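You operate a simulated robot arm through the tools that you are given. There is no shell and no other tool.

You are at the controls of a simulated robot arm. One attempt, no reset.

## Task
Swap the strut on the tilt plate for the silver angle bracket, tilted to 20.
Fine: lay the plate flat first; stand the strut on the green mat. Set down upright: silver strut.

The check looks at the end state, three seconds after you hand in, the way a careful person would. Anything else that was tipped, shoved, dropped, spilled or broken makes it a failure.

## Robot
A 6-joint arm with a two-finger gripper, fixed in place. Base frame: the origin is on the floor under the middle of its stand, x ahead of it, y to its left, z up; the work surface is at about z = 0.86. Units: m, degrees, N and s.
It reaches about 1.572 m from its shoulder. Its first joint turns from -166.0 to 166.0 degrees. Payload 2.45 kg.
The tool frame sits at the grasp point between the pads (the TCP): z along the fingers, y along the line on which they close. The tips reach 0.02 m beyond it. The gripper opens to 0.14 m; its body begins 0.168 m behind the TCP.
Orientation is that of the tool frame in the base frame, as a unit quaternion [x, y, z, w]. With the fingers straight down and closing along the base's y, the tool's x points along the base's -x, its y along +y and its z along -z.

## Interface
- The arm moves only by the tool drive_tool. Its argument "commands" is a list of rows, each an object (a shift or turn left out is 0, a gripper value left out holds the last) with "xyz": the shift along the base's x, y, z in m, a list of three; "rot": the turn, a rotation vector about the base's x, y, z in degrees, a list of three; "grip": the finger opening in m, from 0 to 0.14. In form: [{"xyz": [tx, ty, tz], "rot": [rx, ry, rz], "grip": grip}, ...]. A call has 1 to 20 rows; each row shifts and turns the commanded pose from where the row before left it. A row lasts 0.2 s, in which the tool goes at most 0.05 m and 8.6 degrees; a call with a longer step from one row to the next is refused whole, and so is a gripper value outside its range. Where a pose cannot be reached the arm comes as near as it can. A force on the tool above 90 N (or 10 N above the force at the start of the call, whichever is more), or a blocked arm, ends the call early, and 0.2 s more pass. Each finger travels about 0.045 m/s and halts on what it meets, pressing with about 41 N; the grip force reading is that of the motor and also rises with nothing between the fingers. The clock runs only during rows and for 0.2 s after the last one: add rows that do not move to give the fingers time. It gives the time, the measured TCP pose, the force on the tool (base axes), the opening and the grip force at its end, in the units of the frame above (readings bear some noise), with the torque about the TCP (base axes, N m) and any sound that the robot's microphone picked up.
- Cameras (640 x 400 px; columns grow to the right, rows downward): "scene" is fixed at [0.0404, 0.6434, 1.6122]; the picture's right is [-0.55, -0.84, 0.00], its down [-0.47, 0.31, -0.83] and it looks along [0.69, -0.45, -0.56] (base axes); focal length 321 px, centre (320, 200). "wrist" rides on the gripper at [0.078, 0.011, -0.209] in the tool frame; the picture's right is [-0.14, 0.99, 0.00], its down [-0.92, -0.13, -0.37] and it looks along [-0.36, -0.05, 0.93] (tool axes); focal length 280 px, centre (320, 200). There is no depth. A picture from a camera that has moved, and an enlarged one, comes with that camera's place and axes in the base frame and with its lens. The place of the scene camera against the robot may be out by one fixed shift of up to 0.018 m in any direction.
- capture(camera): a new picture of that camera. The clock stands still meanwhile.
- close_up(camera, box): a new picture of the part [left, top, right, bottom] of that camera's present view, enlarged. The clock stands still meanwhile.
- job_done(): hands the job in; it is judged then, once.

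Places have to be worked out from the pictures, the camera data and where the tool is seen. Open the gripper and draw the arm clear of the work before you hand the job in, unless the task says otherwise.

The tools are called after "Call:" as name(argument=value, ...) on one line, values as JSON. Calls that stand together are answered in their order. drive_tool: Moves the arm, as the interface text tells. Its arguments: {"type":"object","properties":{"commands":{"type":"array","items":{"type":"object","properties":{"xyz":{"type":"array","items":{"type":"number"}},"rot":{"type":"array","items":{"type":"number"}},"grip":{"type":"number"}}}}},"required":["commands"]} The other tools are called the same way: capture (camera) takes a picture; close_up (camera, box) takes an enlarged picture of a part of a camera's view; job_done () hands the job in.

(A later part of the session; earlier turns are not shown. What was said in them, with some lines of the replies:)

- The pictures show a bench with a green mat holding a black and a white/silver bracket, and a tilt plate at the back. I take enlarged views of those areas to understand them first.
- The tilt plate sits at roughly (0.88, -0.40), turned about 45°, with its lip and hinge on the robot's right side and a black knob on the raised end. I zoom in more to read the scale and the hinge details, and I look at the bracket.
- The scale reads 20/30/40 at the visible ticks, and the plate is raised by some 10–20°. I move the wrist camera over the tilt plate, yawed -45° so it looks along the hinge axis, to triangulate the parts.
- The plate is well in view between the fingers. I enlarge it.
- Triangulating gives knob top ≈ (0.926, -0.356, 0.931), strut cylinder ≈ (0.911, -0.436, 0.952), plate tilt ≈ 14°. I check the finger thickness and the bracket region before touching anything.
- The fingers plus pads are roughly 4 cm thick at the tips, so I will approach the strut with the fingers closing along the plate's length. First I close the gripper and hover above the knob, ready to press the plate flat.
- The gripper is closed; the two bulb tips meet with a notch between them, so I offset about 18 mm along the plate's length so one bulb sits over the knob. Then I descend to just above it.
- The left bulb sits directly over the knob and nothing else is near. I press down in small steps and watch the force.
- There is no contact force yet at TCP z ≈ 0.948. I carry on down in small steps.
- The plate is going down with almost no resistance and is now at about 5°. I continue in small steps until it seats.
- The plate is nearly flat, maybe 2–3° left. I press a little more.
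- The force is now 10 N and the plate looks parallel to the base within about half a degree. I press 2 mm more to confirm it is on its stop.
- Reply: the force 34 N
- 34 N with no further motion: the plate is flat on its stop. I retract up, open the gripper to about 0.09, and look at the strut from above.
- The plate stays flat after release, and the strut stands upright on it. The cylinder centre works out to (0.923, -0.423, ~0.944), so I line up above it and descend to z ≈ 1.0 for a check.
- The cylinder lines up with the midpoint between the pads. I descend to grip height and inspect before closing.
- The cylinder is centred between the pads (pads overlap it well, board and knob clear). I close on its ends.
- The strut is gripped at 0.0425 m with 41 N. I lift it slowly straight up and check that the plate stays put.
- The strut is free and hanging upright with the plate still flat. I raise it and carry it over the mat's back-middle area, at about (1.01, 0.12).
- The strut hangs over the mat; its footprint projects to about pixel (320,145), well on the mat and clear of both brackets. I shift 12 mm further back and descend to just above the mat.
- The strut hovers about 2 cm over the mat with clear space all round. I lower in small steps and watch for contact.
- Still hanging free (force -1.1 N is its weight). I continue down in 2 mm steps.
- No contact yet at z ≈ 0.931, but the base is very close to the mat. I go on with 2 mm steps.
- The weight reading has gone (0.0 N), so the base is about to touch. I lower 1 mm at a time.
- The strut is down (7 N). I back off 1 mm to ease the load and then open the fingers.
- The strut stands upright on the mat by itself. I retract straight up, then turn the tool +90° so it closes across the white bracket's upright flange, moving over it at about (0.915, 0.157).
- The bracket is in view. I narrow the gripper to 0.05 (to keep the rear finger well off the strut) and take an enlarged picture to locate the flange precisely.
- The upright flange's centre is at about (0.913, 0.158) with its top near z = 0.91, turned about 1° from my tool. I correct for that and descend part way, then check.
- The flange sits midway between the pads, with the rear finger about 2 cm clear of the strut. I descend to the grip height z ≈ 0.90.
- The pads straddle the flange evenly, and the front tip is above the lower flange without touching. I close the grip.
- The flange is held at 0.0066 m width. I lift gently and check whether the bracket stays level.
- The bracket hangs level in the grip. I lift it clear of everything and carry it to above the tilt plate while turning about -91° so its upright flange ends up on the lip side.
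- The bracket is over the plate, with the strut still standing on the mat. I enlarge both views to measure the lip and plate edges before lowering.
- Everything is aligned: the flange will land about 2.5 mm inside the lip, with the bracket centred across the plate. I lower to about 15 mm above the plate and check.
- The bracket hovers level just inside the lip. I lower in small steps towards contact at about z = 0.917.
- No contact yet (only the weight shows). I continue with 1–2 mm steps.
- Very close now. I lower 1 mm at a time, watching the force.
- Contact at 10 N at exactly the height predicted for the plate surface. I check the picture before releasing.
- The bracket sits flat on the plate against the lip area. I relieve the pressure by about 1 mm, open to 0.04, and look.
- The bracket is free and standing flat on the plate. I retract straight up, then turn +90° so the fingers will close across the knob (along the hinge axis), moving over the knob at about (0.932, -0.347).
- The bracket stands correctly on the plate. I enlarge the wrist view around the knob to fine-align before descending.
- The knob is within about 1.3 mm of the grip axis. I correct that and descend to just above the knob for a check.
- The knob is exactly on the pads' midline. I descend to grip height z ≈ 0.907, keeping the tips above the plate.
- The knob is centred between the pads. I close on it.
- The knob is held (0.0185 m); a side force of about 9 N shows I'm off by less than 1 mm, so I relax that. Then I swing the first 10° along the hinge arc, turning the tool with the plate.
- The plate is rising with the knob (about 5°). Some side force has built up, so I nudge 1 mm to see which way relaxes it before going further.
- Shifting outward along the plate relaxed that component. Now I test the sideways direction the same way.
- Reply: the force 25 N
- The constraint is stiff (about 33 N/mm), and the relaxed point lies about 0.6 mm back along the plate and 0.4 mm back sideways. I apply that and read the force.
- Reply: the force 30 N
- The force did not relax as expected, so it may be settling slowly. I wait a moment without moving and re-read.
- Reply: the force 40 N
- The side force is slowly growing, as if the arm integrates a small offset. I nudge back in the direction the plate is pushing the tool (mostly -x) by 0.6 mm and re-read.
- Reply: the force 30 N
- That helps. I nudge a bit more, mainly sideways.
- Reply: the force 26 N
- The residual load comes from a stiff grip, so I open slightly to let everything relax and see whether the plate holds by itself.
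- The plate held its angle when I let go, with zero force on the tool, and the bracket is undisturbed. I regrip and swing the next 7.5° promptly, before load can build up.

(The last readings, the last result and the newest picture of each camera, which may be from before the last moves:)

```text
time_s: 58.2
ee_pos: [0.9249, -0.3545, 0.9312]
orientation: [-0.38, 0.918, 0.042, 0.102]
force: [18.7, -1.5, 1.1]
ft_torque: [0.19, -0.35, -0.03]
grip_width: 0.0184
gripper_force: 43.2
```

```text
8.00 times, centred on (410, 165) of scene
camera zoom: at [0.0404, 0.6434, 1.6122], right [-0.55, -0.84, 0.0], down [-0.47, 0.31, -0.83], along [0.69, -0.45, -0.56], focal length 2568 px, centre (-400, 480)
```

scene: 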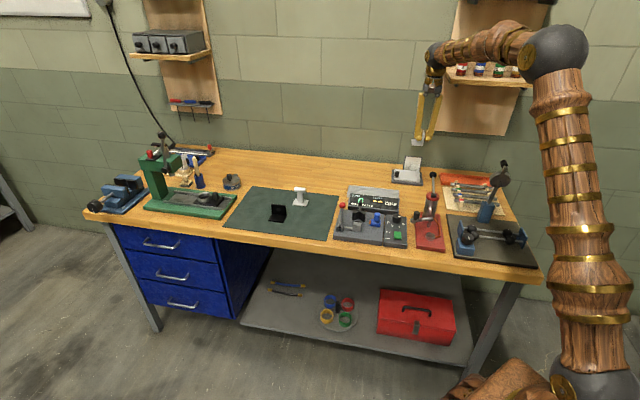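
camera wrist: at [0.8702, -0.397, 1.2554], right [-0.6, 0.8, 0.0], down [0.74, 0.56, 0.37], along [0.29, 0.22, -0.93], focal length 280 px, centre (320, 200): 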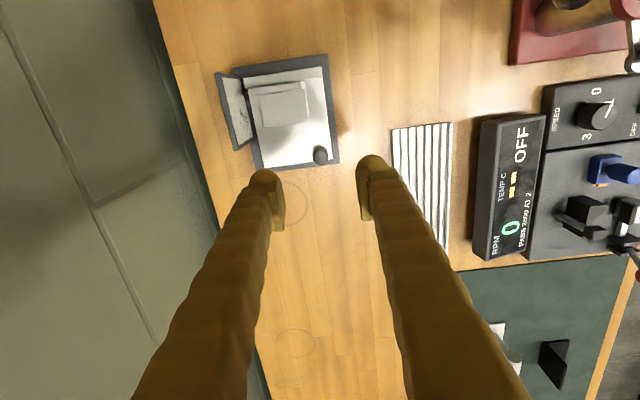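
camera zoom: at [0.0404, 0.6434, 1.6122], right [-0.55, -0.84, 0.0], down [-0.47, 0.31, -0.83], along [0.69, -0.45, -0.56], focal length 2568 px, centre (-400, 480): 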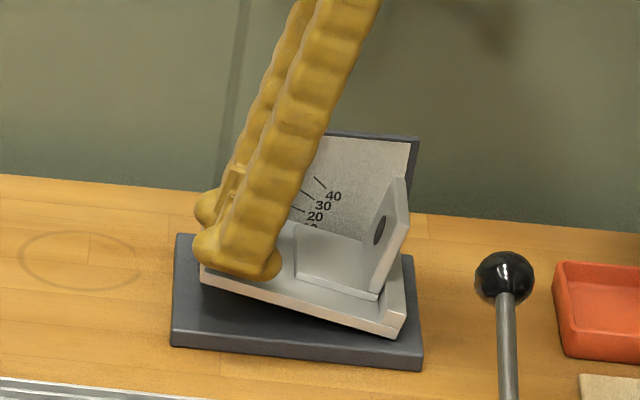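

The plate follows well, now at about 12°, with a mild side load. I ease that and continue 7.5° more.

Call:
drive_tool(commands=[{"xyz": [-0.0011, -0.0016, 0.00395], "rot": [1.768, -1.768, 0]}, {"xyz": [-0.0016, -0.0017, 0.00384], "rot": [1.768, -1.768, 0]}, {"xyz": [-0.0018, -0.0018, 0.00372], "rot": [1.768, -1.768, 0]}])

Call:
close_up(camera="scene", box=[380, 140, 440, 190])

```text
time_s: 59.0
ee_pos: [0.9211, -0.3603, 0.9425]
orientation: [-0.377, 0.91, 0.066, 0.161]
force: [16.1, -15.3, 10.2]
ft_torque: [-0.69, 0.39, -0.11]
grip_width: 0.0186
gripper_force: 43.9
```

```text
8.00 times, centred on (410, 165) of scene
camera zoom: at [0.0404, 0.6434, 1.6122], right [-0.55, -0.84, 0.0], down [-0.47, 0.31, -0.83], along [0.69, -0.45, -0.56], focal length 2568 px, centre (-400, 480)
```

zoom: 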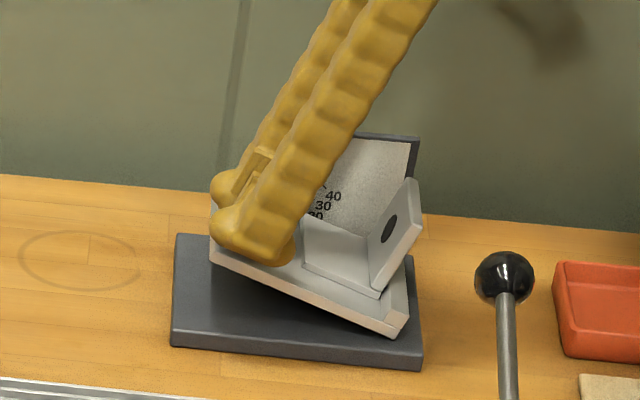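

The tool has turned 20.0° and the plate's edge measures about 19.5–20°. I release the knob gently and check what angle it holds.

Call:
drive_tool(commands=[{"grip": 0.03}, {}, {}, {}])

Call:
close_up(camera="scene", box=[380, 140, 440, 190])

Call:
close_up(camera="wrist", box=[220, 90, 420, 250])

```text
time_s: 60.0
ee_pos: [0.9194, -0.3588, 0.9412]
orientation: [-0.378, 0.91, 0.066, 0.16]
force: [-0.3, 0.1, -0.6]
ft_torque: [-0.01, 0.0, 0.0]
grip_width: 0.03
gripper_force: 0.2
```

```text
8.00 times, centred on (410, 165) of scene
camera zoom: at [0.0404, 0.6434, 1.6122], right [-0.55, -0.84, 0.0], down [-0.47, 0.31, -0.83], along [0.69, -0.45, -0.56], focal length 2568 px, centre (-400, 480)
```

zoom: 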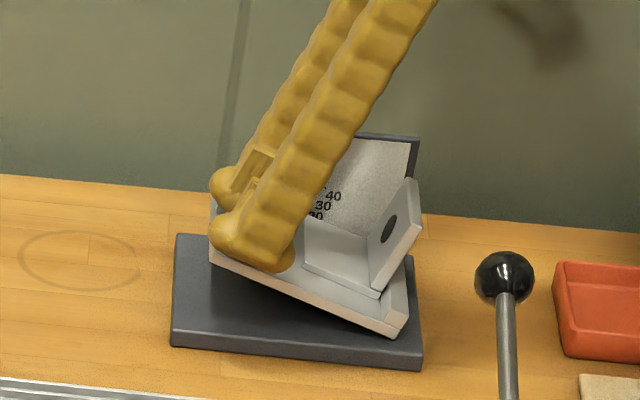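

```text
2.50 times, centred on (320, 170) of wrist
camera zoom: at [0.8102, -0.4546, 1.1103], right [-0.61, 0.79, 0.05], down [0.61, 0.43, 0.66], along [0.5, 0.43, -0.75], focal length 701 px, centre (320, 275)
```

zoom: 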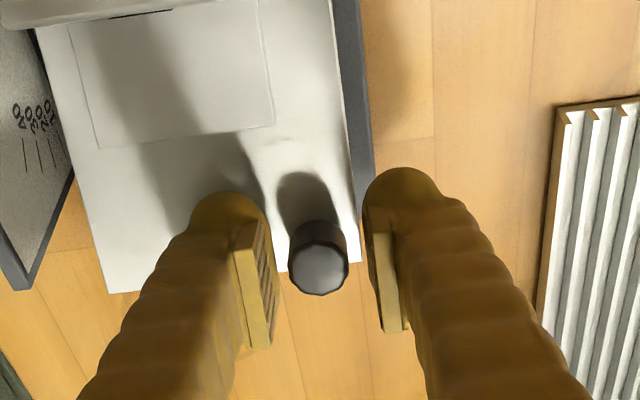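

The plate holds its angle after release. I open a bit more and withdraw along the tool axis, then level the tool, so I can view the whole scale.

Call:
drive_tool(commands=[{"grip": 0.045}, {"xyz": [-0.0048, -0.0048, 0.0188]}, {"xyz": [-0.0085, -0.0085, 0.033]}, {"xyz": [-0.011, -0.011, 0.043]}, {"xyz": [-0.011, -0.011, 0.043]}, {"xyz": [0, 0, 0.02], "rot": [-4.7, 4.7, 0]}, {"xyz": [0, 0, 0.02], "rot": [-4.7, 4.7, 0]}, {"xyz": [0, 0, 0.0], "rot": [-4.7, 4.7, 0]}, {}])

Call:
close_up(camera="scene", box=[390, 150, 430, 190])

Call:
close_up(camera="scene", box=[396, 150, 424, 174])

Call:
capture(camera="wrist")

```text
time_s: 61.4
ee_pos: [0.8432, -0.369, 1.0548]
orientation: [-0.375, 0.917, 0.089, 0.1]
force: [0.2, -1.1, -0.6]
ft_torque: [0.01, -0.03, 0.02]
grip_width: 0.0449
gripper_force: 0.0
stopped in row 6: the force on the tool passed its limit at 141 N (the readings are from after the stop); the commanded pose is now the measured one
```

```text
10.00 times, centred on (410, 170) of scene
camera zoom: at [0.0404, 0.6434, 1.6122], right [-0.55, -0.84, 0.0], down [-0.47, 0.31, -0.83], along [0.69, -0.45, -0.56], focal length 3210 px, centre (-580, 500)
```

zoom: 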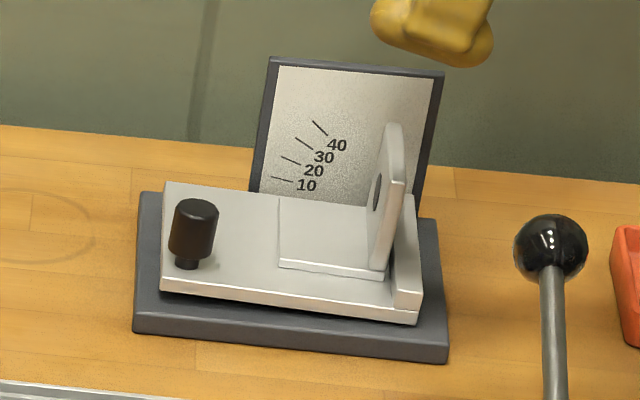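

```text
16.00 times, centred on (410, 162) of scene
camera zoom: at [0.0404, 0.6434, 1.6122], right [-0.55, -0.84, 0.0], down [-0.47, 0.31, -0.83], along [0.69, -0.45, -0.56], focal length 5136 px, centre (-1120, 808)
```

zoom: 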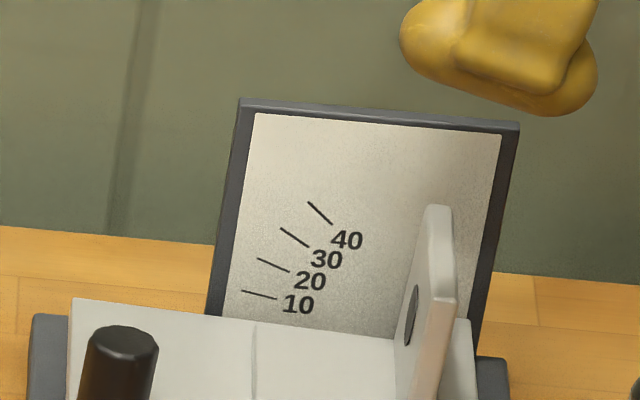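

```text
taken
camera wrist: at [0.7576, -0.4644, 1.2368], right [-0.6, 0.79, 0.12], down [0.69, 0.44, 0.57], along [0.4, 0.43, -0.81], focal length 280 px, centre (320, 200)
```

wrist: 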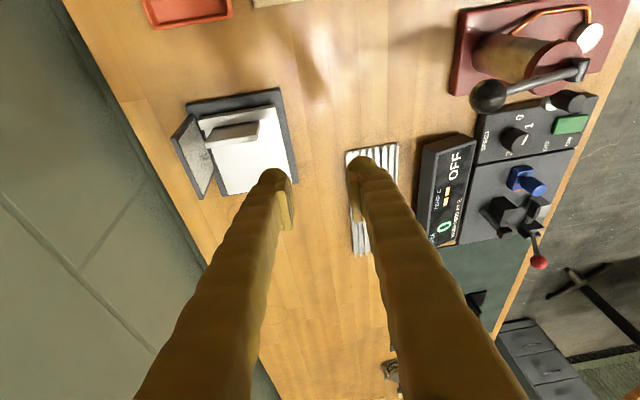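

The motion stopped in row 6 on a 141 N force, the tool was displaced, and the plate has dropped to about 5°. I need to find out what was hit, so I look over the whole scene before moving.

Call:
capture(camera="scene")

Call:
close_up(camera="scene", box=[400, 0, 560, 150])

Call:
close_up(camera="scene", box=[320, 140, 540, 278])

```text
taken
```

scene: 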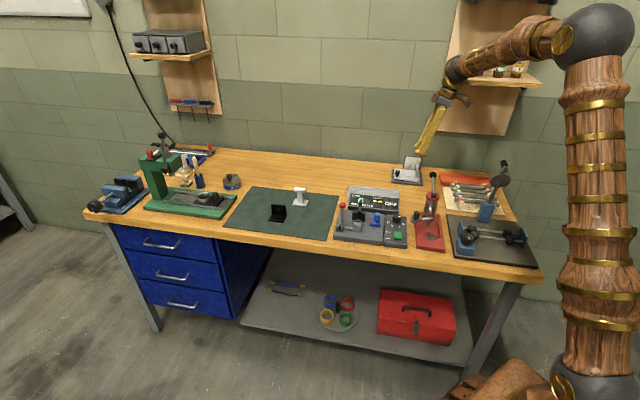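

```text
2.67 times, centred on (480, 75) of scene
camera zoom: at [0.0404, 0.6434, 1.6122], right [-0.55, -0.84, 0.0], down [-0.47, 0.31, -0.83], along [0.69, -0.45, -0.56], focal length 856 px, centre (-107, 533)
```

zoom: 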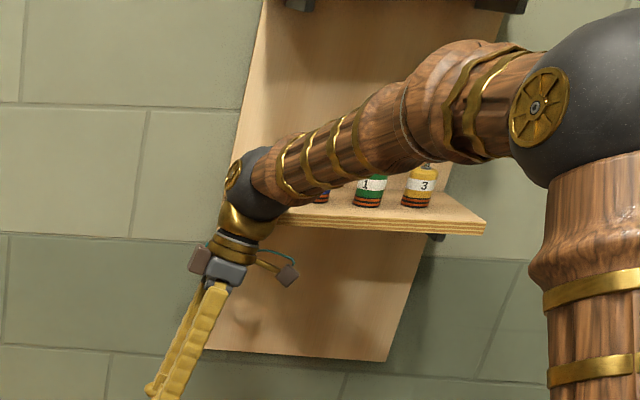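

```text
2.90 times, centred on (430, 209) of scene
camera zoom: at [0.0404, 0.6434, 1.6122], right [-0.55, -0.84, 0.0], down [-0.47, 0.31, -0.83], along [0.69, -0.45, -0.56], focal length 930 px, centre (1, 174)
```

zoom: 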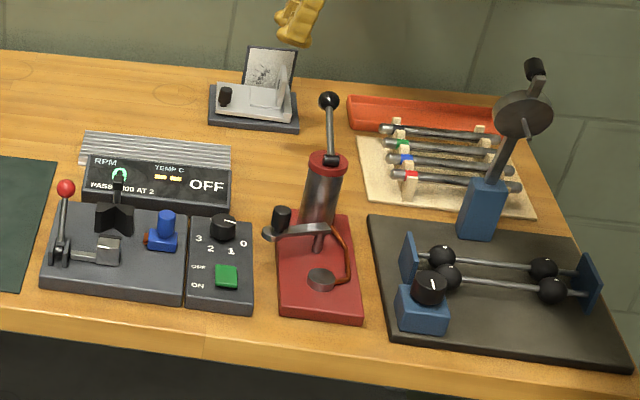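

The cause is clear now: working it out from the pictures, the wall shelf is about 0.2 m deep (front edge near z ≈ 1.31, its left end just beside the tilt plate), and the leaning wrist touched its corner as I rose. I back away from the shelf in +y first, then straighten the tool, without rising.

Call:
drive_tool(commands=[{"xyz": [-0.004, 0.012, 0]}, {"xyz": [0, 0.02, 0]}, {"xyz": [0, 0.025, 0]}, {"xyz": [0, 0.025, 0]}, {}])

Call:
close_up(camera="scene", box=[400, 0, 560, 150])

```text
time_s: 62.6
ee_pos: [0.8391, -0.291, 1.0459]
orientation: [-0.373, 0.918, 0.092, 0.097]
force: [-0.4, 0.0, 0.7]
ft_torque: [-0.03, 0.02, -0.01]
grip_width: 0.0448
gripper_force: 0.1
```

```text
2.67 times, centred on (480, 75) of scene
camera zoom: at [0.0404, 0.6434, 1.6122], right [-0.55, -0.84, 0.0], down [-0.47, 0.31, -0.83], along [0.69, -0.45, -0.56], focal length 856 px, centre (-107, 533)
```

zoom: 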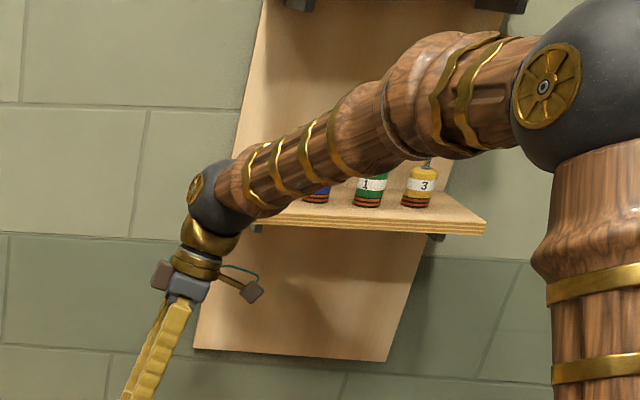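

The arm came away freely with no force. I straighten the tool back to vertical and move a bit further to the left so I can see the shelf and the plate.

Call:
drive_tool(commands=[{"xyz": [0, 0.01, 0], "rot": [-6.9, 3.35, 0.27]}, {"xyz": [0, 0.01, 0], "rot": [-6.9, 3.35, 0.27]}, {"xyz": [0.01, 0.04, 0.02]}, {"xyz": [0.01, 0.045, 0.02]}, {"xyz": [0.01, 0.045, 0.02]}, {"xyz": [0.01, 0.045, 0.02]}, {}])

Call:
capture(camera="scene")

Call:
close_up(camera="scene", box=[420, 20, 560, 140])

Call:
close_up(camera="scene", box=[390, 150, 430, 190])

```text
refused: row 4 steps farther than a row can; nothing moved
```

```text
taken
```

scene: 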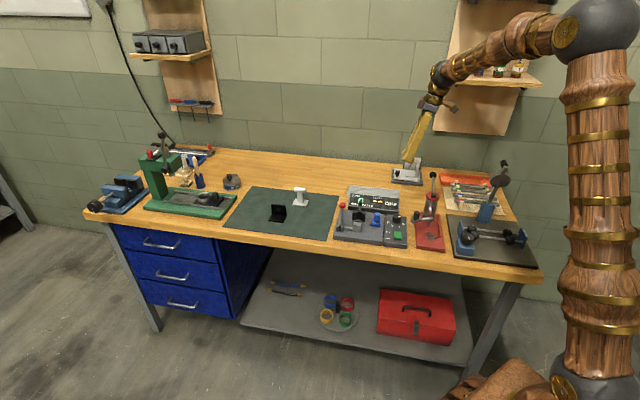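

```text
3.33 times, centred on (490, 80) of scene
camera zoom: at [0.0404, 0.6434, 1.6122], right [-0.55, -0.84, 0.0], down [-0.47, 0.31, -0.83], along [0.69, -0.45, -0.56], focal length 1070 px, centre (-247, 600)
```

zoom: 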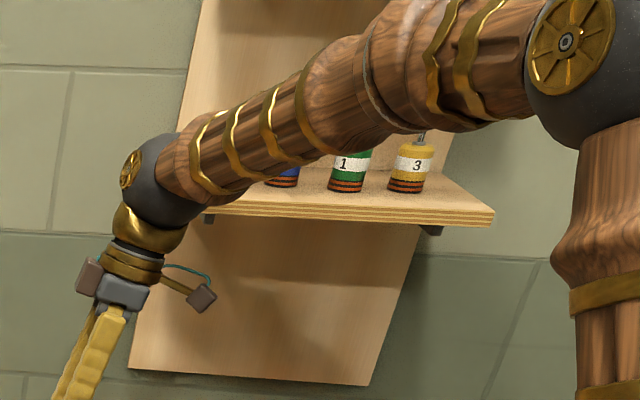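

```text
10.00 times, centred on (410, 170) of scene
camera zoom: at [0.0404, 0.6434, 1.6122], right [-0.55, -0.84, 0.0], down [-0.47, 0.31, -0.83], along [0.69, -0.45, -0.56], focal length 3210 px, centre (-580, 500)
```

zoom: 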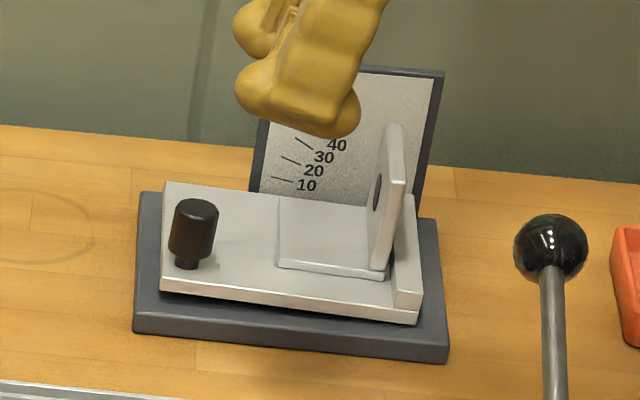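

The move was refused for a step slightly too long; nothing moved. I repeat it with shorter steps.

Call:
drive_tool(commands=[{"xyz": [0, 0.01, 0], "rot": [-6.9, 3.35, 0.27]}, {"xyz": [0, 0.01, 0], "rot": [-6.9, 3.35, 0.27]}, {"xyz": [0.01, 0.035, 0.01]}, {"xyz": [0.01, 0.04, 0.02]}, {"xyz": [0.01, 0.04, 0.02]}, {"xyz": [0.01, 0.04, 0.02]}, {"xyz": [0.0, 0.04, 0.02]}, {"xyz": [0.0, 0.04, 0.02]}, {}])

Call:
capture(camera="scene")

Call:
close_up(camera="scene", box=[420, 20, 560, 140])

Call:
close_up(camera="scene", box=[390, 150, 430, 190])

```text
time_s: 64.6
ee_pos: [0.8795, -0.0359, 1.1556]
orientation: [-0.382, 0.924, 0.003, -0.003]
force: [0.5, 0.2, -0.3]
ft_torque: [0.0, 0.0, -0.01]
grip_width: 0.0448
gripper_force: 0.0
```

```text
taken
```

scene: 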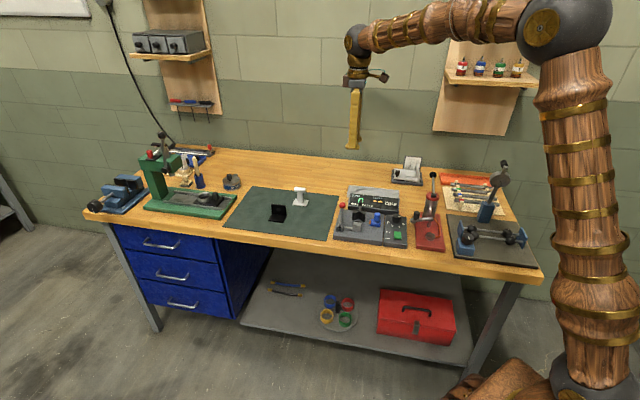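

```text
3.33 times, centred on (490, 80) of scene
camera zoom: at [0.0404, 0.6434, 1.6122], right [-0.55, -0.84, 0.0], down [-0.47, 0.31, -0.83], along [0.69, -0.45, -0.56], focal length 1070 px, centre (-247, 600)
```

zoom: 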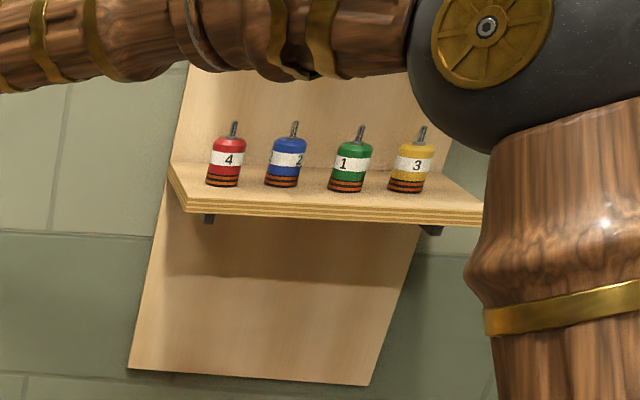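

```text
10.00 times, centred on (410, 170) of scene
camera zoom: at [0.0404, 0.6434, 1.6122], right [-0.55, -0.84, 0.0], down [-0.47, 0.31, -0.83], along [0.69, -0.45, -0.56], focal length 3210 px, centre (-580, 500)
```

zoom: 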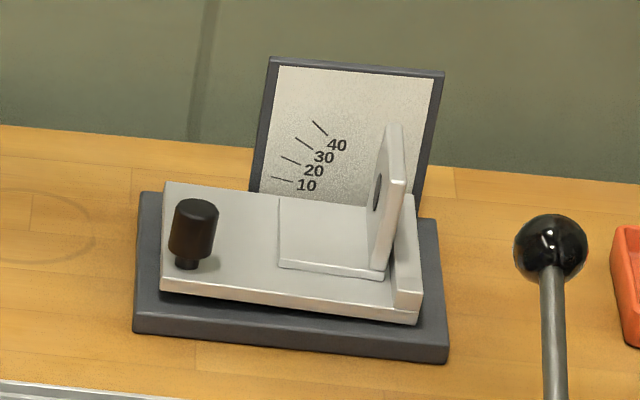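

Everything is fine: all four bottles stand on the shelf, nothing on the bench moved, and the bracket still sits on the plate, which is at about 3°. This time I'll keep the tool vertical so the wrist stays clear of the shelf and let the knob pivot between the pads. I go back above the knob.

Call:
drive_tool(commands=[{"xyz": [0.0063, -0.039, -0.013], "rot": [-0.19, -0.45, 0]}, {"xyz": [0.0063, -0.039, -0.013]}, {"xyz": [0.0063, -0.039, -0.013]}, {"xyz": [0.0063, -0.039, -0.013]}, {"xyz": [0.0063, -0.039, -0.013]}, {"xyz": [0.0063, -0.039, -0.013]}, {"xyz": [0.0063, -0.039, -0.013]}, {"xyz": [0.0063, -0.039, -0.013], "grip": 0.06}, {}, {}])

Call:
close_up(camera="wrist", box=[200, 45, 360, 185])

Call:
close_up(camera="scene", box=[390, 150, 430, 190])

Call:
close_up(camera="scene", box=[380, 10, 540, 150])

```text
time_s: 66.8
ee_pos: [0.929, -0.3481, 1.051]
orientation: [-0.382, 0.924, 0.001, 0.001]
force: [0.9, -0.4, -0.5]
ft_torque: [0.03, -0.01, 0.0]
grip_width: 0.06
gripper_force: 0.1
```

```text
2.86 times, centred on (280, 115) of wrist
camera zoom: at [0.8667, -0.3956, 1.2604], right [-0.6, 0.8, 0.0], down [0.74, 0.56, 0.37], along [0.3, 0.22, -0.93], focal length 801 px, centre (434, 443)
```

zoom: 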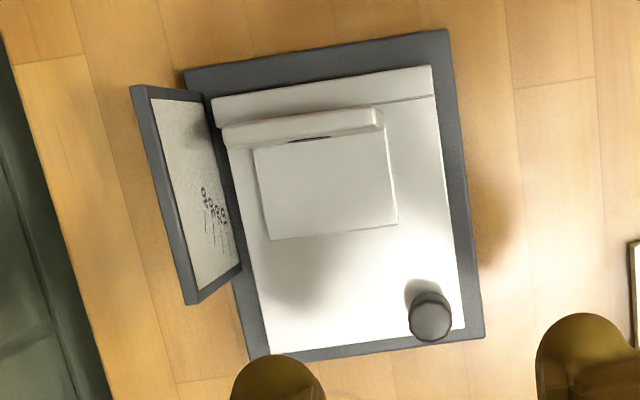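

```text
10.00 times, centred on (410, 170) of scene
camera zoom: at [0.0404, 0.6434, 1.6122], right [-0.55, -0.84, 0.0], down [-0.47, 0.31, -0.83], along [0.69, -0.45, -0.56], focal length 3210 px, centre (-580, 500)
```

zoom: 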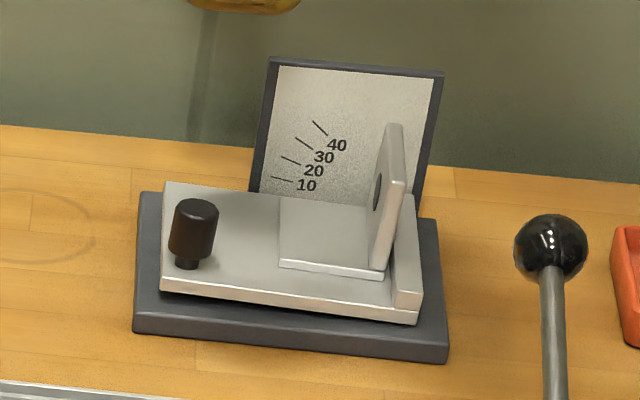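

```text
2.86 times, centred on (460, 80) of scene
camera zoom: at [0.0404, 0.6434, 1.6122], right [-0.55, -0.84, 0.0], down [-0.47, 0.31, -0.83], along [0.69, -0.45, -0.56], focal length 917 px, centre (-80, 543)
```

zoom: 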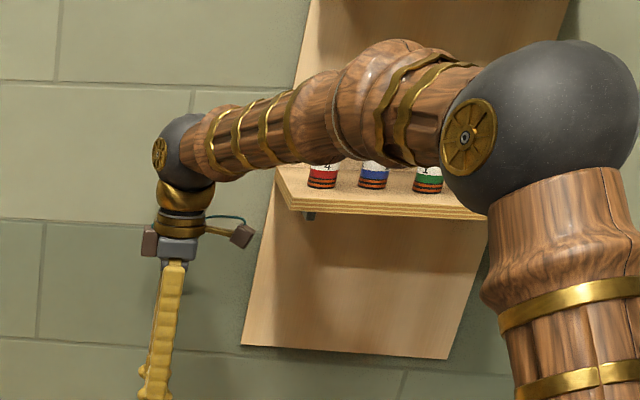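

The knob is about 1.5 mm off the grip axis; I correct by (0, -2.5 mm) and descend to just above it, then check.

Call:
drive_tool(commands=[{"xyz": [0.0, -0.0025, -0.03]}, {"xyz": [0, 0, -0.04]}, {"xyz": [0, 0, -0.036]}, {}])

Call:
close_up(camera="wrist", box=[220, 90, 420, 250])

```text
time_s: 67.8
ee_pos: [0.9291, -0.3511, 0.9465]
orientation: [-0.381, 0.925, 0.001, 0.001]
force: [-0.4, 0.5, -0.3]
ft_torque: [0.0, 0.0, 0.01]
grip_width: 0.0599
gripper_force: 0.0
```

```text
2.50 times, centred on (320, 170) of wrist
camera zoom: at [0.8673, -0.3987, 1.1545], right [-0.6, 0.8, 0.0], down [0.74, 0.56, 0.37], along [0.3, 0.22, -0.93], focal length 701 px, centre (320, 275)
```

zoom: 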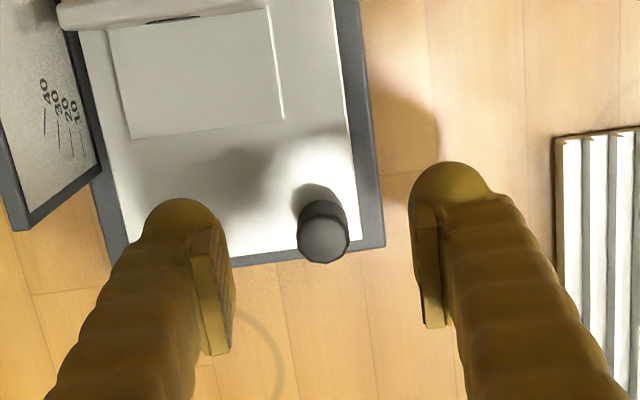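

The knob shows about 1 mm to one side of the midline; I take back 0.5 mm and descend to grip height.

Call:
drive_tool(commands=[{"xyz": [-0.0004, 0.0004, -0.015]}, {"xyz": [0, 0, -0.01]}, {"xyz": [0, 0, -0.008]}, {}])

Call:
close_up(camera="wrist", box=[220, 90, 420, 250])

Call:
close_up(camera="scene", box=[390, 150, 430, 190])

```text
time_s: 68.8
ee_pos: [0.9295, -0.3495, 0.9125]
orientation: [-0.381, 0.925, 0.0, 0.001]
force: [-0.5, 0.1, -0.2]
ft_torque: [0.02, -0.03, -0.01]
grip_width: 0.06
gripper_force: 0.0
```

```text
2.50 times, centred on (320, 170) of wrist
camera zoom: at [0.8668, -0.397, 1.1211], right [-0.6, 0.8, 0.0], down [0.74, 0.56, 0.37], along [0.3, 0.22, -0.93], focal length 701 px, centre (320, 275)
```

zoom: 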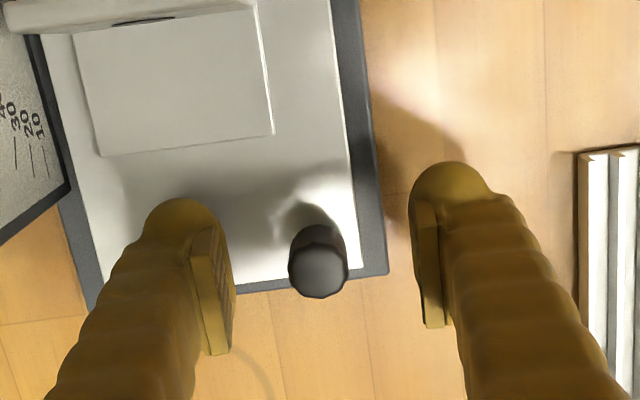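

```text
10.00 times, centred on (410, 170) of scene
camera zoom: at [0.0404, 0.6434, 1.6122], right [-0.55, -0.84, 0.0], down [-0.47, 0.31, -0.83], along [0.69, -0.45, -0.56], focal length 3210 px, centre (-580, 500)
```

zoom: 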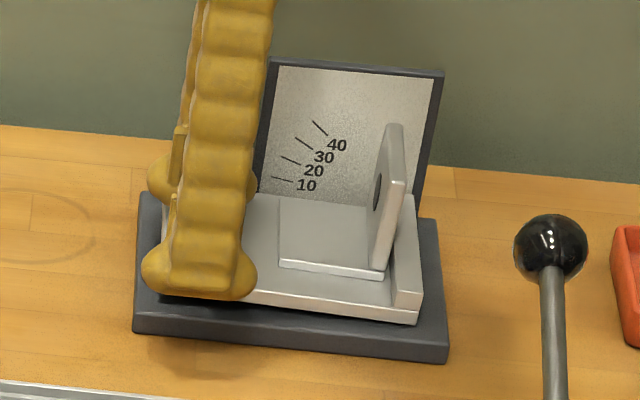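

I shift 0.6 mm sideways for centring, grip, and raise through about 10° with the tool kept vertical.

Call:
drive_tool(commands=[{"xyz": [0.0004, -0.0004, 0], "grip": 0.0}, {}, {}, {"xyz": [-0.00106, -0.00106, 0.00431]}, {"xyz": [-0.0012, -0.0012, 0.00425]}, {"xyz": [-0.00133, -0.00133, 0.00417]}])

Call:
close_up(camera="scene", box=[390, 150, 430, 190])

```text
time_s: 70.2
ee_pos: [0.9266, -0.3533, 0.925]
orientation: [-0.381, 0.925, 0.0, 0.0]
force: [6.3, 7.3, -11.2]
ft_torque: [0.92, -0.93, 0.0]
grip_width: 0.0185
gripper_force: 43.4
```

```text
10.00 times, centred on (410, 170) of scene
camera zoom: at [0.0404, 0.6434, 1.6122], right [-0.55, -0.84, 0.0], down [-0.47, 0.31, -0.83], along [0.69, -0.45, -0.56], focal length 3210 px, centre (-580, 500)
```

zoom: 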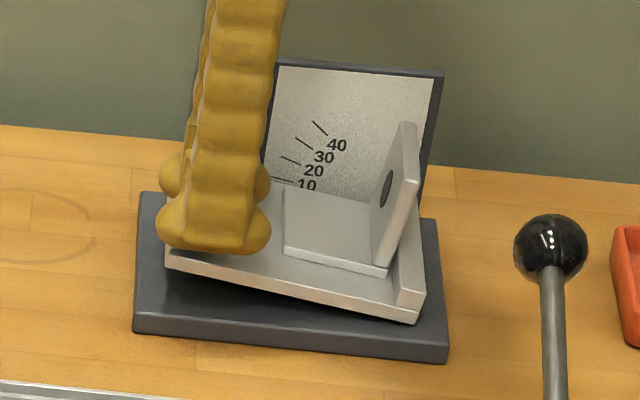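

It follows well (about 8–9°) with small forces and no side load. I continue up towards 20°.

Call:
drive_tool(commands=[{"xyz": [-0.0012, -0.0012, 0.00409]}, {"xyz": [-0.0015, -0.0015, 0.00399]}, {"xyz": [-0.0016, -0.0016, 0.00388]}, {"xyz": [-0.0017, -0.0017, 0.00378]}])

Call:
close_up(camera="scene", box=[390, 150, 430, 190])

```text
time_s: 71.2
ee_pos: [0.9205, -0.3583, 0.9417]
orientation: [-0.381, 0.925, 0.0, 0.001]
force: [2.9, 12.8, -8.2]
ft_torque: [0.9, -0.82, 0.04]
grip_width: 0.0184
gripper_force: 44.4
```

```text
10.00 times, centred on (410, 170) of scene
camera zoom: at [0.0404, 0.6434, 1.6122], right [-0.55, -0.84, 0.0], down [-0.47, 0.31, -0.83], along [0.69, -0.45, -0.56], focal length 3210 px, centre (-580, 500)
```

zoom: 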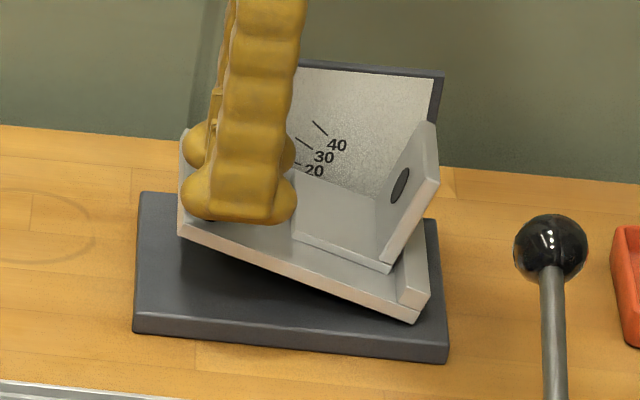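

By edge slope and the scale the plate is at about 18°. I raise it about 2.5° more and check again.

Call:
drive_tool(commands=[{"xyz": [-0.0009, -0.0008, 0.0019]}, {"xyz": [-0.001, -0.0009, 0.0019]}])

Call:
close_up(camera="scene", box=[390, 150, 430, 190])

Call:
close_up(camera="scene", box=[392, 166, 412, 186])

Call:
close_up(camera="scene", box=[414, 166, 434, 186])

```text
time_s: 71.8
ee_pos: [0.9189, -0.3606, 0.9459]
orientation: [-0.382, 0.924, -0.001, 0.001]
force: [6.1, 10.5, -8.5]
ft_torque: [0.93, -0.91, 0.02]
grip_width: 0.0185
gripper_force: 44.5
```

```text
10.00 times, centred on (410, 170) of scene
camera zoom: at [0.0404, 0.6434, 1.6122], right [-0.55, -0.84, 0.0], down [-0.47, 0.31, -0.83], along [0.69, -0.45, -0.56], focal length 3210 px, centre (-580, 500)
```

zoom: 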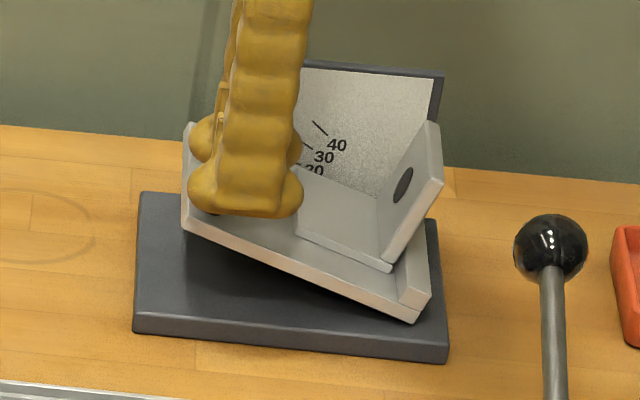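

```text
16.00 times, centred on (402, 176) of scene
camera zoom: at [0.0404, 0.6434, 1.6122], right [-0.55, -0.84, 0.0], down [-0.47, 0.31, -0.83], along [0.69, -0.45, -0.56], focal length 5136 px, centre (-992, 584)
```

zoom: 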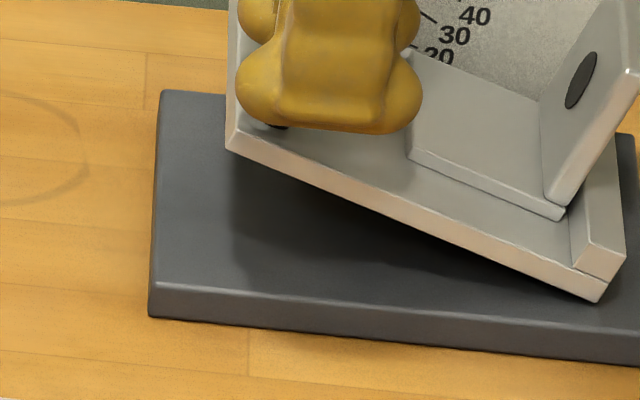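

```text
16.00 times, centred on (424, 176) of scene
camera zoom: at [0.0404, 0.6434, 1.6122], right [-0.55, -0.84, 0.0], down [-0.47, 0.31, -0.83], along [0.69, -0.45, -0.56], focal length 5136 px, centre (-1344, 584)
```

zoom: 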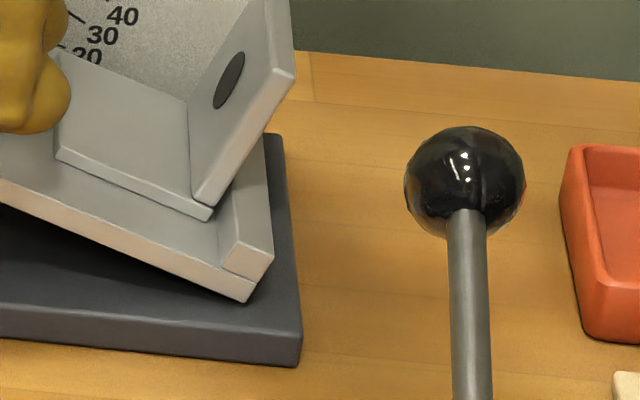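

At 16× the plate edge works out to about 19° (base edge calibrates well). I raise it about 1.2° more.

Call:
drive_tool(commands=[{"xyz": [-0.0009, -0.0008, 0.0018]}, {}])

Call:
close_up(camera="scene", box=[392, 166, 412, 186])

Call:
close_up(camera="scene", box=[390, 150, 430, 190])

```text
time_s: 72.4
ee_pos: [0.9171, -0.3622, 0.9484]
orientation: [-0.382, 0.924, 0.0, 0.001]
force: [13.0, 6.2, -5.9]
ft_torque: [0.79, -0.88, -0.05]
grip_width: 0.0185
gripper_force: 43.4
```

```text
16.00 times, centred on (402, 176) of scene
camera zoom: at [0.0404, 0.6434, 1.6122], right [-0.55, -0.84, 0.0], down [-0.47, 0.31, -0.83], along [0.69, -0.45, -0.56], focal length 5136 px, centre (-992, 584)
```

zoom: 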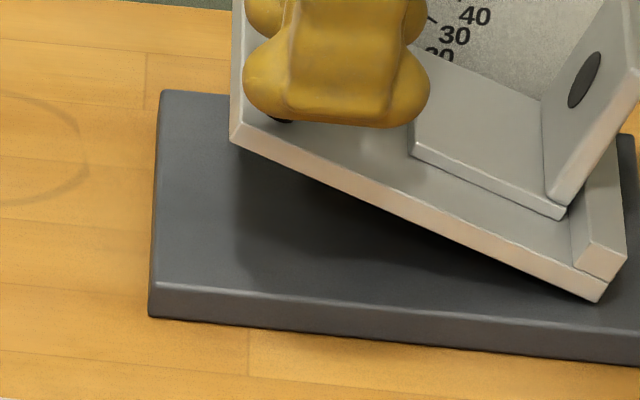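

```text
10.00 times, centred on (410, 170) of scene
camera zoom: at [0.0404, 0.6434, 1.6122], right [-0.55, -0.84, 0.0], down [-0.47, 0.31, -0.83], along [0.69, -0.45, -0.56], focal length 3210 px, centre (-580, 500)
```

zoom: 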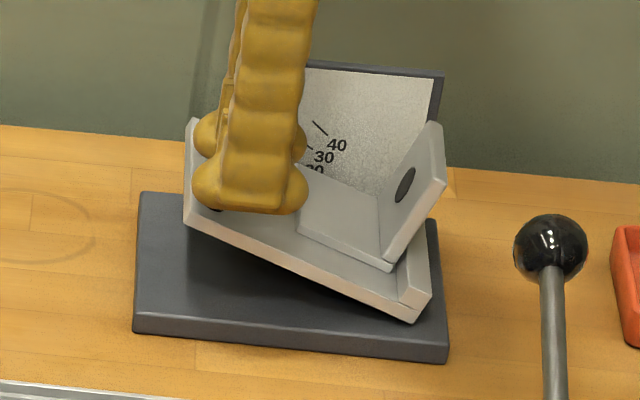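

The edge now measures about 20.1°. I release the knob and check that it holds.

Call:
drive_tool(commands=[{"grip": 0.03}, {}, {}, {"grip": 0.05}, {}, {}])

Call:
close_up(camera="scene", box=[392, 166, 412, 186])

Call:
close_up(camera="wrist", box=[220, 90, 420, 250])

Call:
close_up(camera="scene", box=[380, 10, 540, 150])

```text
time_s: 73.8
ee_pos: [0.9177, -0.3617, 0.9475]
orientation: [-0.381, 0.925, 0.0, 0.001]
force: [-0.9, 0.3, 0.6]
ft_torque: [-0.01, 0.02, -0.02]
grip_width: 0.0498
gripper_force: 0.1
```

```text
16.00 times, centred on (402, 176) of scene
camera zoom: at [0.0404, 0.6434, 1.6122], right [-0.55, -0.84, 0.0], down [-0.47, 0.31, -0.83], along [0.69, -0.45, -0.56], focal length 5136 px, centre (-992, 584)
```

zoom: 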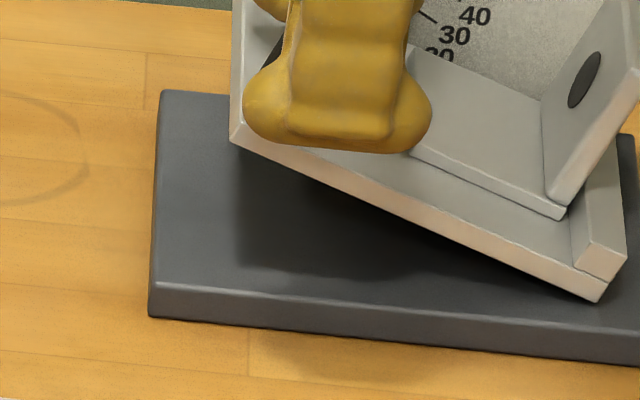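

```text
2.50 times, centred on (320, 170) of wrist
camera zoom: at [0.8549, -0.4097, 1.1559], right [-0.6, 0.8, 0.0], down [0.74, 0.56, 0.37], along [0.3, 0.22, -0.93], focal length 701 px, centre (320, 275)
```

zoom: 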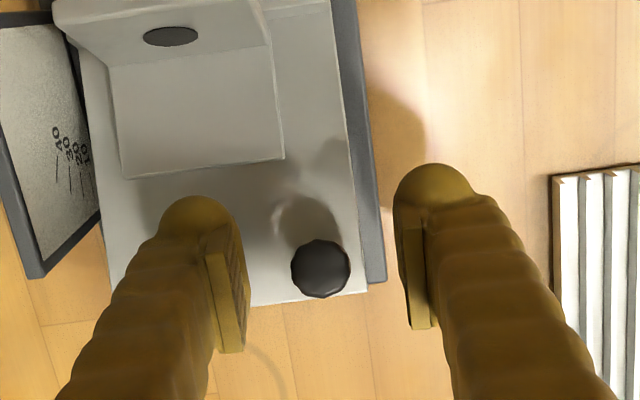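

```text
2.86 times, centred on (460, 80) of scene
camera zoom: at [0.0404, 0.6434, 1.6122], right [-0.55, -0.84, 0.0], down [-0.47, 0.31, -0.83], along [0.69, -0.45, -0.56], focal length 917 px, centre (-80, 543)
```

zoom: 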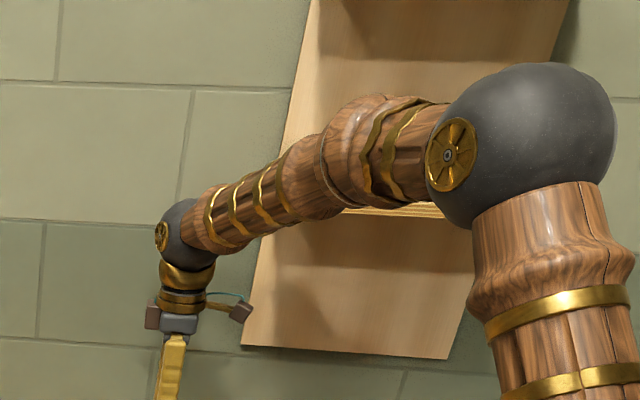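

The plate holds at about 20° and the fingers are clear of the knob. I rise just enough to clear the knob, then move away from the shelf in +y before going higher.

Call:
drive_tool(commands=[{"xyz": [0, 0, 0.008]}, {"xyz": [0, 0, 0.016]}, {"xyz": [0, 0, 0.02]}, {"xyz": [0, 0, 0.01]}, {"xyz": [0, 0.02, 0.005]}, {"xyz": [0, 0.035, 0.01]}, {"xyz": [0, 0.04, 0.02]}, {"xyz": [0, 0.04, 0.02]}, {"xyz": [0, 0.04, 0.02]}, {"xyz": [-0.01, 0.04, 0.02]}, {}])

Call:
close_up(camera="scene", box=[390, 150, 430, 190])

Call:
close_up(camera="scene", box=[392, 166, 412, 186])

Call:
close_up(camera="scene", box=[398, 152, 418, 172])

Call:
capture(camera="scene")

```text
time_s: 76.2
ee_pos: [0.9058, -0.146, 1.0976]
orientation: [-0.381, 0.925, 0.001, 0.001]
force: [0.6, 0.4, 0.3]
ft_torque: [-0.01, 0.02, -0.03]
grip_width: 0.0499
gripper_force: 0.1
```

```text
10.00 times, centred on (410, 170) of scene
camera zoom: at [0.0404, 0.6434, 1.6122], right [-0.55, -0.84, 0.0], down [-0.47, 0.31, -0.83], along [0.69, -0.45, -0.56], focal length 3210 px, centre (-580, 500)
```

zoom: 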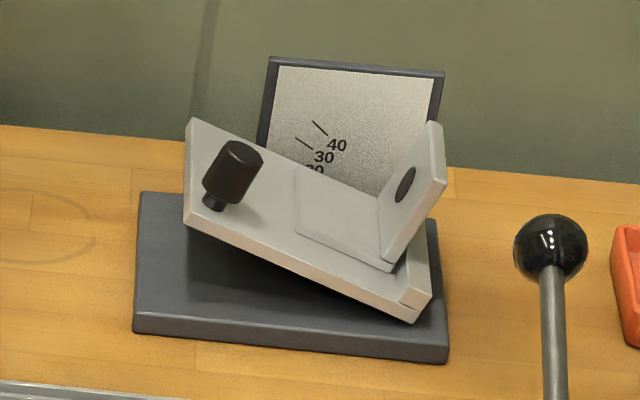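

```text
16.00 times, centred on (402, 176) of scene
camera zoom: at [0.0404, 0.6434, 1.6122], right [-0.55, -0.84, 0.0], down [-0.47, 0.31, -0.83], along [0.69, -0.45, -0.56], focal length 5136 px, centre (-992, 584)
```

zoom: 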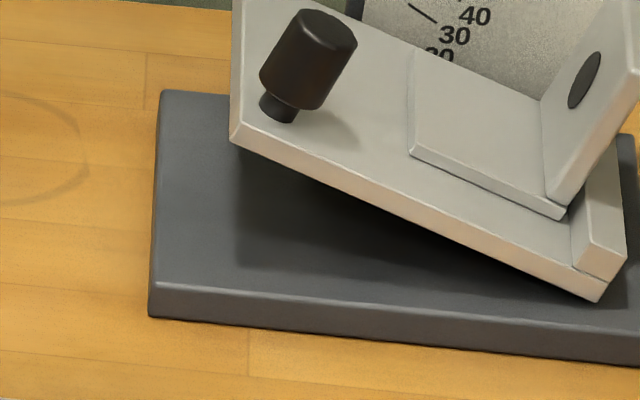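

```text
16.00 times, centred on (408, 162) of scene
camera zoom: at [0.0404, 0.6434, 1.6122], right [-0.55, -0.84, 0.0], down [-0.47, 0.31, -0.83], along [0.69, -0.45, -0.56], focal length 5136 px, centre (-1088, 808)
```

zoom: 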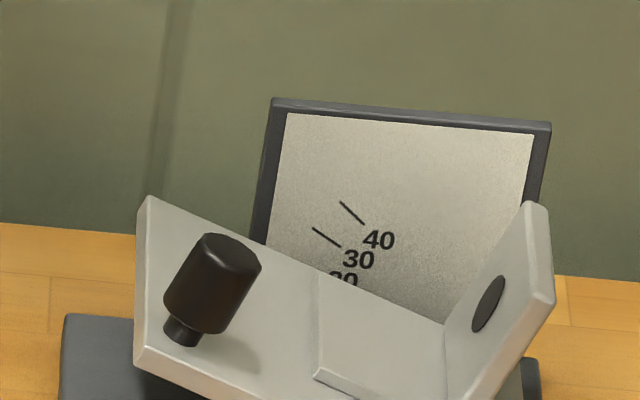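

```text
taken
```

scene: 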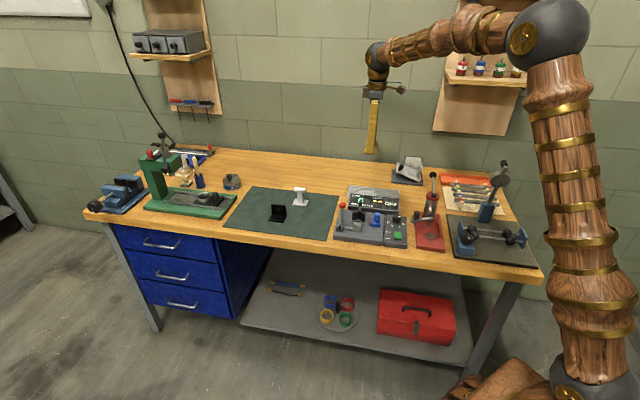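

The arm is clear; the bracket rests on the plate against the lip and the plate edge reads about 20°. I verify more precisely with higher zoom, comparing the edge with the scale ticks.

Call:
close_up(camera="scene", box=[405, 155, 417, 167])

Call:
close_up(camera="scene", box=[406, 160, 426, 180])

Call:
close_up(camera="scene", box=[250, 170, 330, 240])

Call:
close_up(camera="scene", box=[320, 140, 540, 278])

```text
16.00 times, centred on (411, 161) of scene
camera zoom: at [0.0404, 0.6434, 1.6122], right [-0.55, -0.84, 0.0], down [-0.47, 0.31, -0.83], along [0.69, -0.45, -0.56], focal length 5136 px, centre (-1136, 824)
```

zoom: 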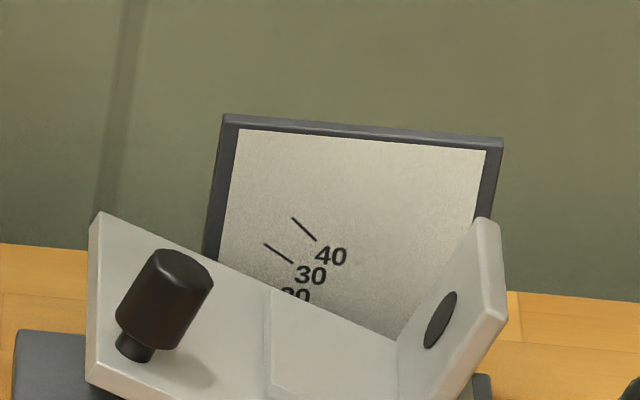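

```text
16.00 times, centred on (416, 170) of scene
camera zoom: at [0.0404, 0.6434, 1.6122], right [-0.55, -0.84, 0.0], down [-0.47, 0.31, -0.83], along [0.69, -0.45, -0.56], focal length 5136 px, centre (-1216, 680)
```

zoom: 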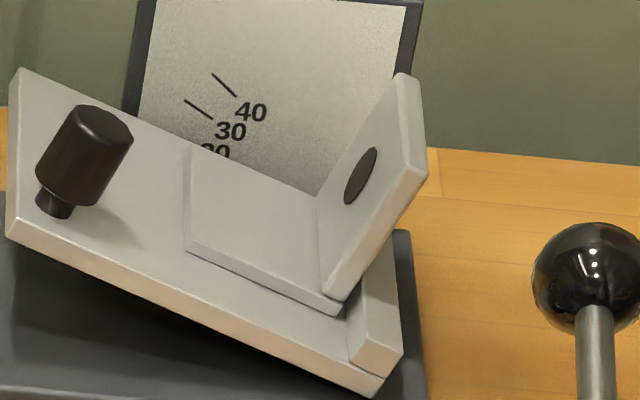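

```text
5.71 times, centred on (290, 205) of scene
camera zoom: at [0.0404, 0.6434, 1.6122], right [-0.55, -0.84, 0.0], down [-0.47, 0.31, -0.83], along [0.69, -0.45, -0.56], focal length 1834 px, centre (491, 171)
```

zoom: 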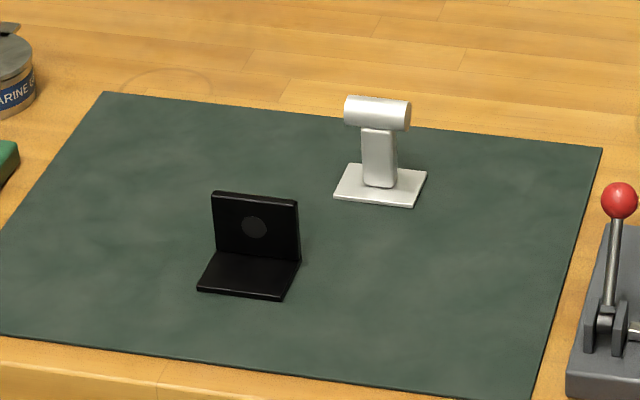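

```text
2.90 times, centred on (430, 209) of scene
camera zoom: at [0.0404, 0.6434, 1.6122], right [-0.55, -0.84, 0.0], down [-0.47, 0.31, -0.83], along [0.69, -0.45, -0.56], focal length 930 px, centre (1, 174)
```

zoom: 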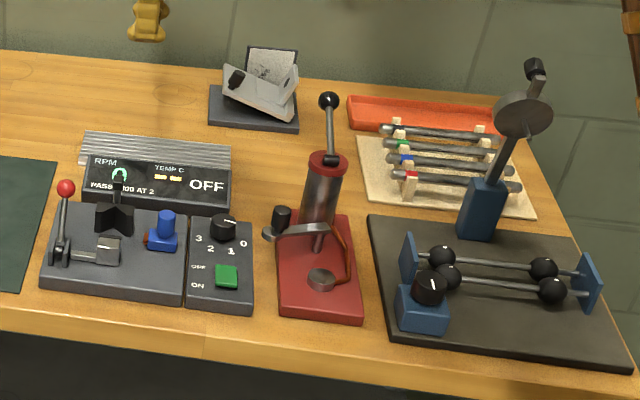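

Several edges agree on about 20.2°, the strut stands upright on the mat, and everything else is as it was at the start. I open the gripper fully and draw the arm up and back from the bench.

Call:
drive_tool(commands=[{"xyz": [-0.01, 0.01, 0.02], "grip": 0.1}, {"xyz": [-0.02, 0.015, 0.03]}, {"xyz": [-0.03, 0.015, 0.03]}, {"xyz": [-0.03, 0.015, 0.03]}, {"xyz": [-0.03, 0.015, 0.02]}, {"xyz": [-0.03, 0.015, 0.02]}, {"xyz": [-0.03, 0.01, 0.01]}, {}, {}, {}])

Call:
capture(camera="scene")

Call:
close_up(camera="scene", box=[392, 166, 412, 186])

Call:
capture(camera="wrist")

```text
time_s: 78.4
ee_pos: [0.7264, -0.0496, 1.2577]
orientation: [-0.381, 0.925, 0.0, 0.001]
force: [0.0, 0.2, 0.1]
ft_torque: [-0.02, 0.0, 0.02]
grip_width: 0.0999
gripper_force: 0.1
```

```text
taken
```

scene: 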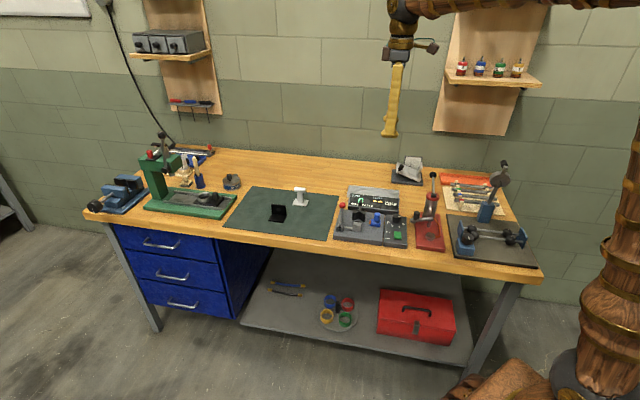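

```text
16.00 times, centred on (402, 176) of scene
camera zoom: at [0.0404, 0.6434, 1.6122], right [-0.55, -0.84, 0.0], down [-0.47, 0.31, -0.83], along [0.69, -0.45, -0.56], focal length 5136 px, centre (-992, 584)
```

zoom: 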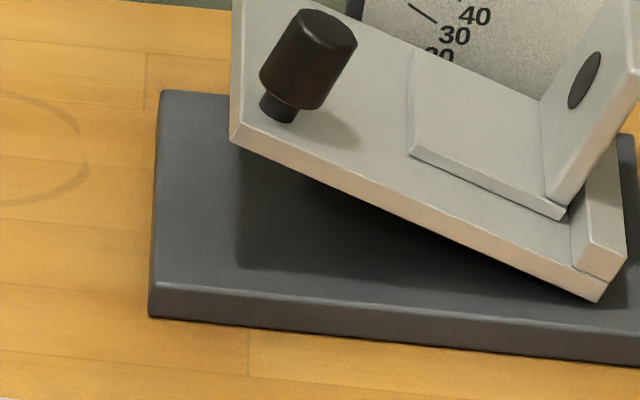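

```text
taken
camera wrist: at [0.6633, -0.0987, 1.4662], right [-0.6, 0.8, 0.0], down [0.74, 0.56, 0.37], along [0.3, 0.22, -0.93], focal length 280 px, centre (320, 200)
```

wrist: 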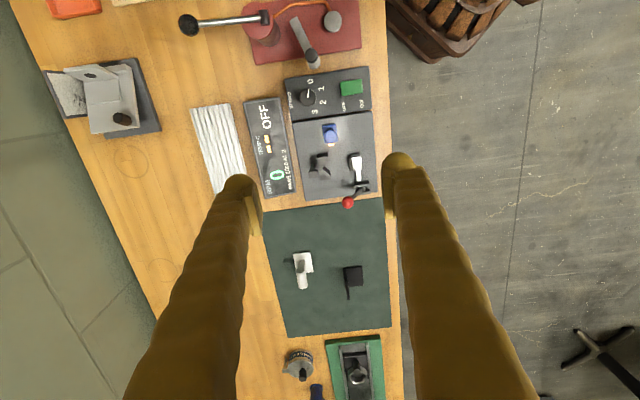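

The plate has held its angle with no drift. The bracket sits on it, the strut stands upright on the green mat, the bottles and other items are undisturbed, and the arm is clear with the gripper open, so I hand in the job.

Call:
job_done()

```text
The job is handed in.
```

The swap is done and handed in. The silver angle bracket sits on the tilt plate against its lip, and the plate is at about 20°. The silver strut stands upright on the green mat. I laid the plate flat before lifting the strut off, as you asked.

- **Angle:** I measured about 20.2° from the plate's edges in the camera picture, give or take about half a degree. It did not drift in the roughly five seconds between letting go and handing in.
- **Bump against the wall shelf:** While backing away after the first tilt, the force on the tool reached 141 N and the motion stopped. From the pictures, the leaning wrist touched the corner of the wall shelf. The plate dropped to about 3°.
- **After the bump:** All four bottles were still standing in place, nothing on the bench had moved, and the bracket was still on the plate. I then re-tilted the plate with the tool held vertical.

The gripper is open and the arm is drawn back from the bench.
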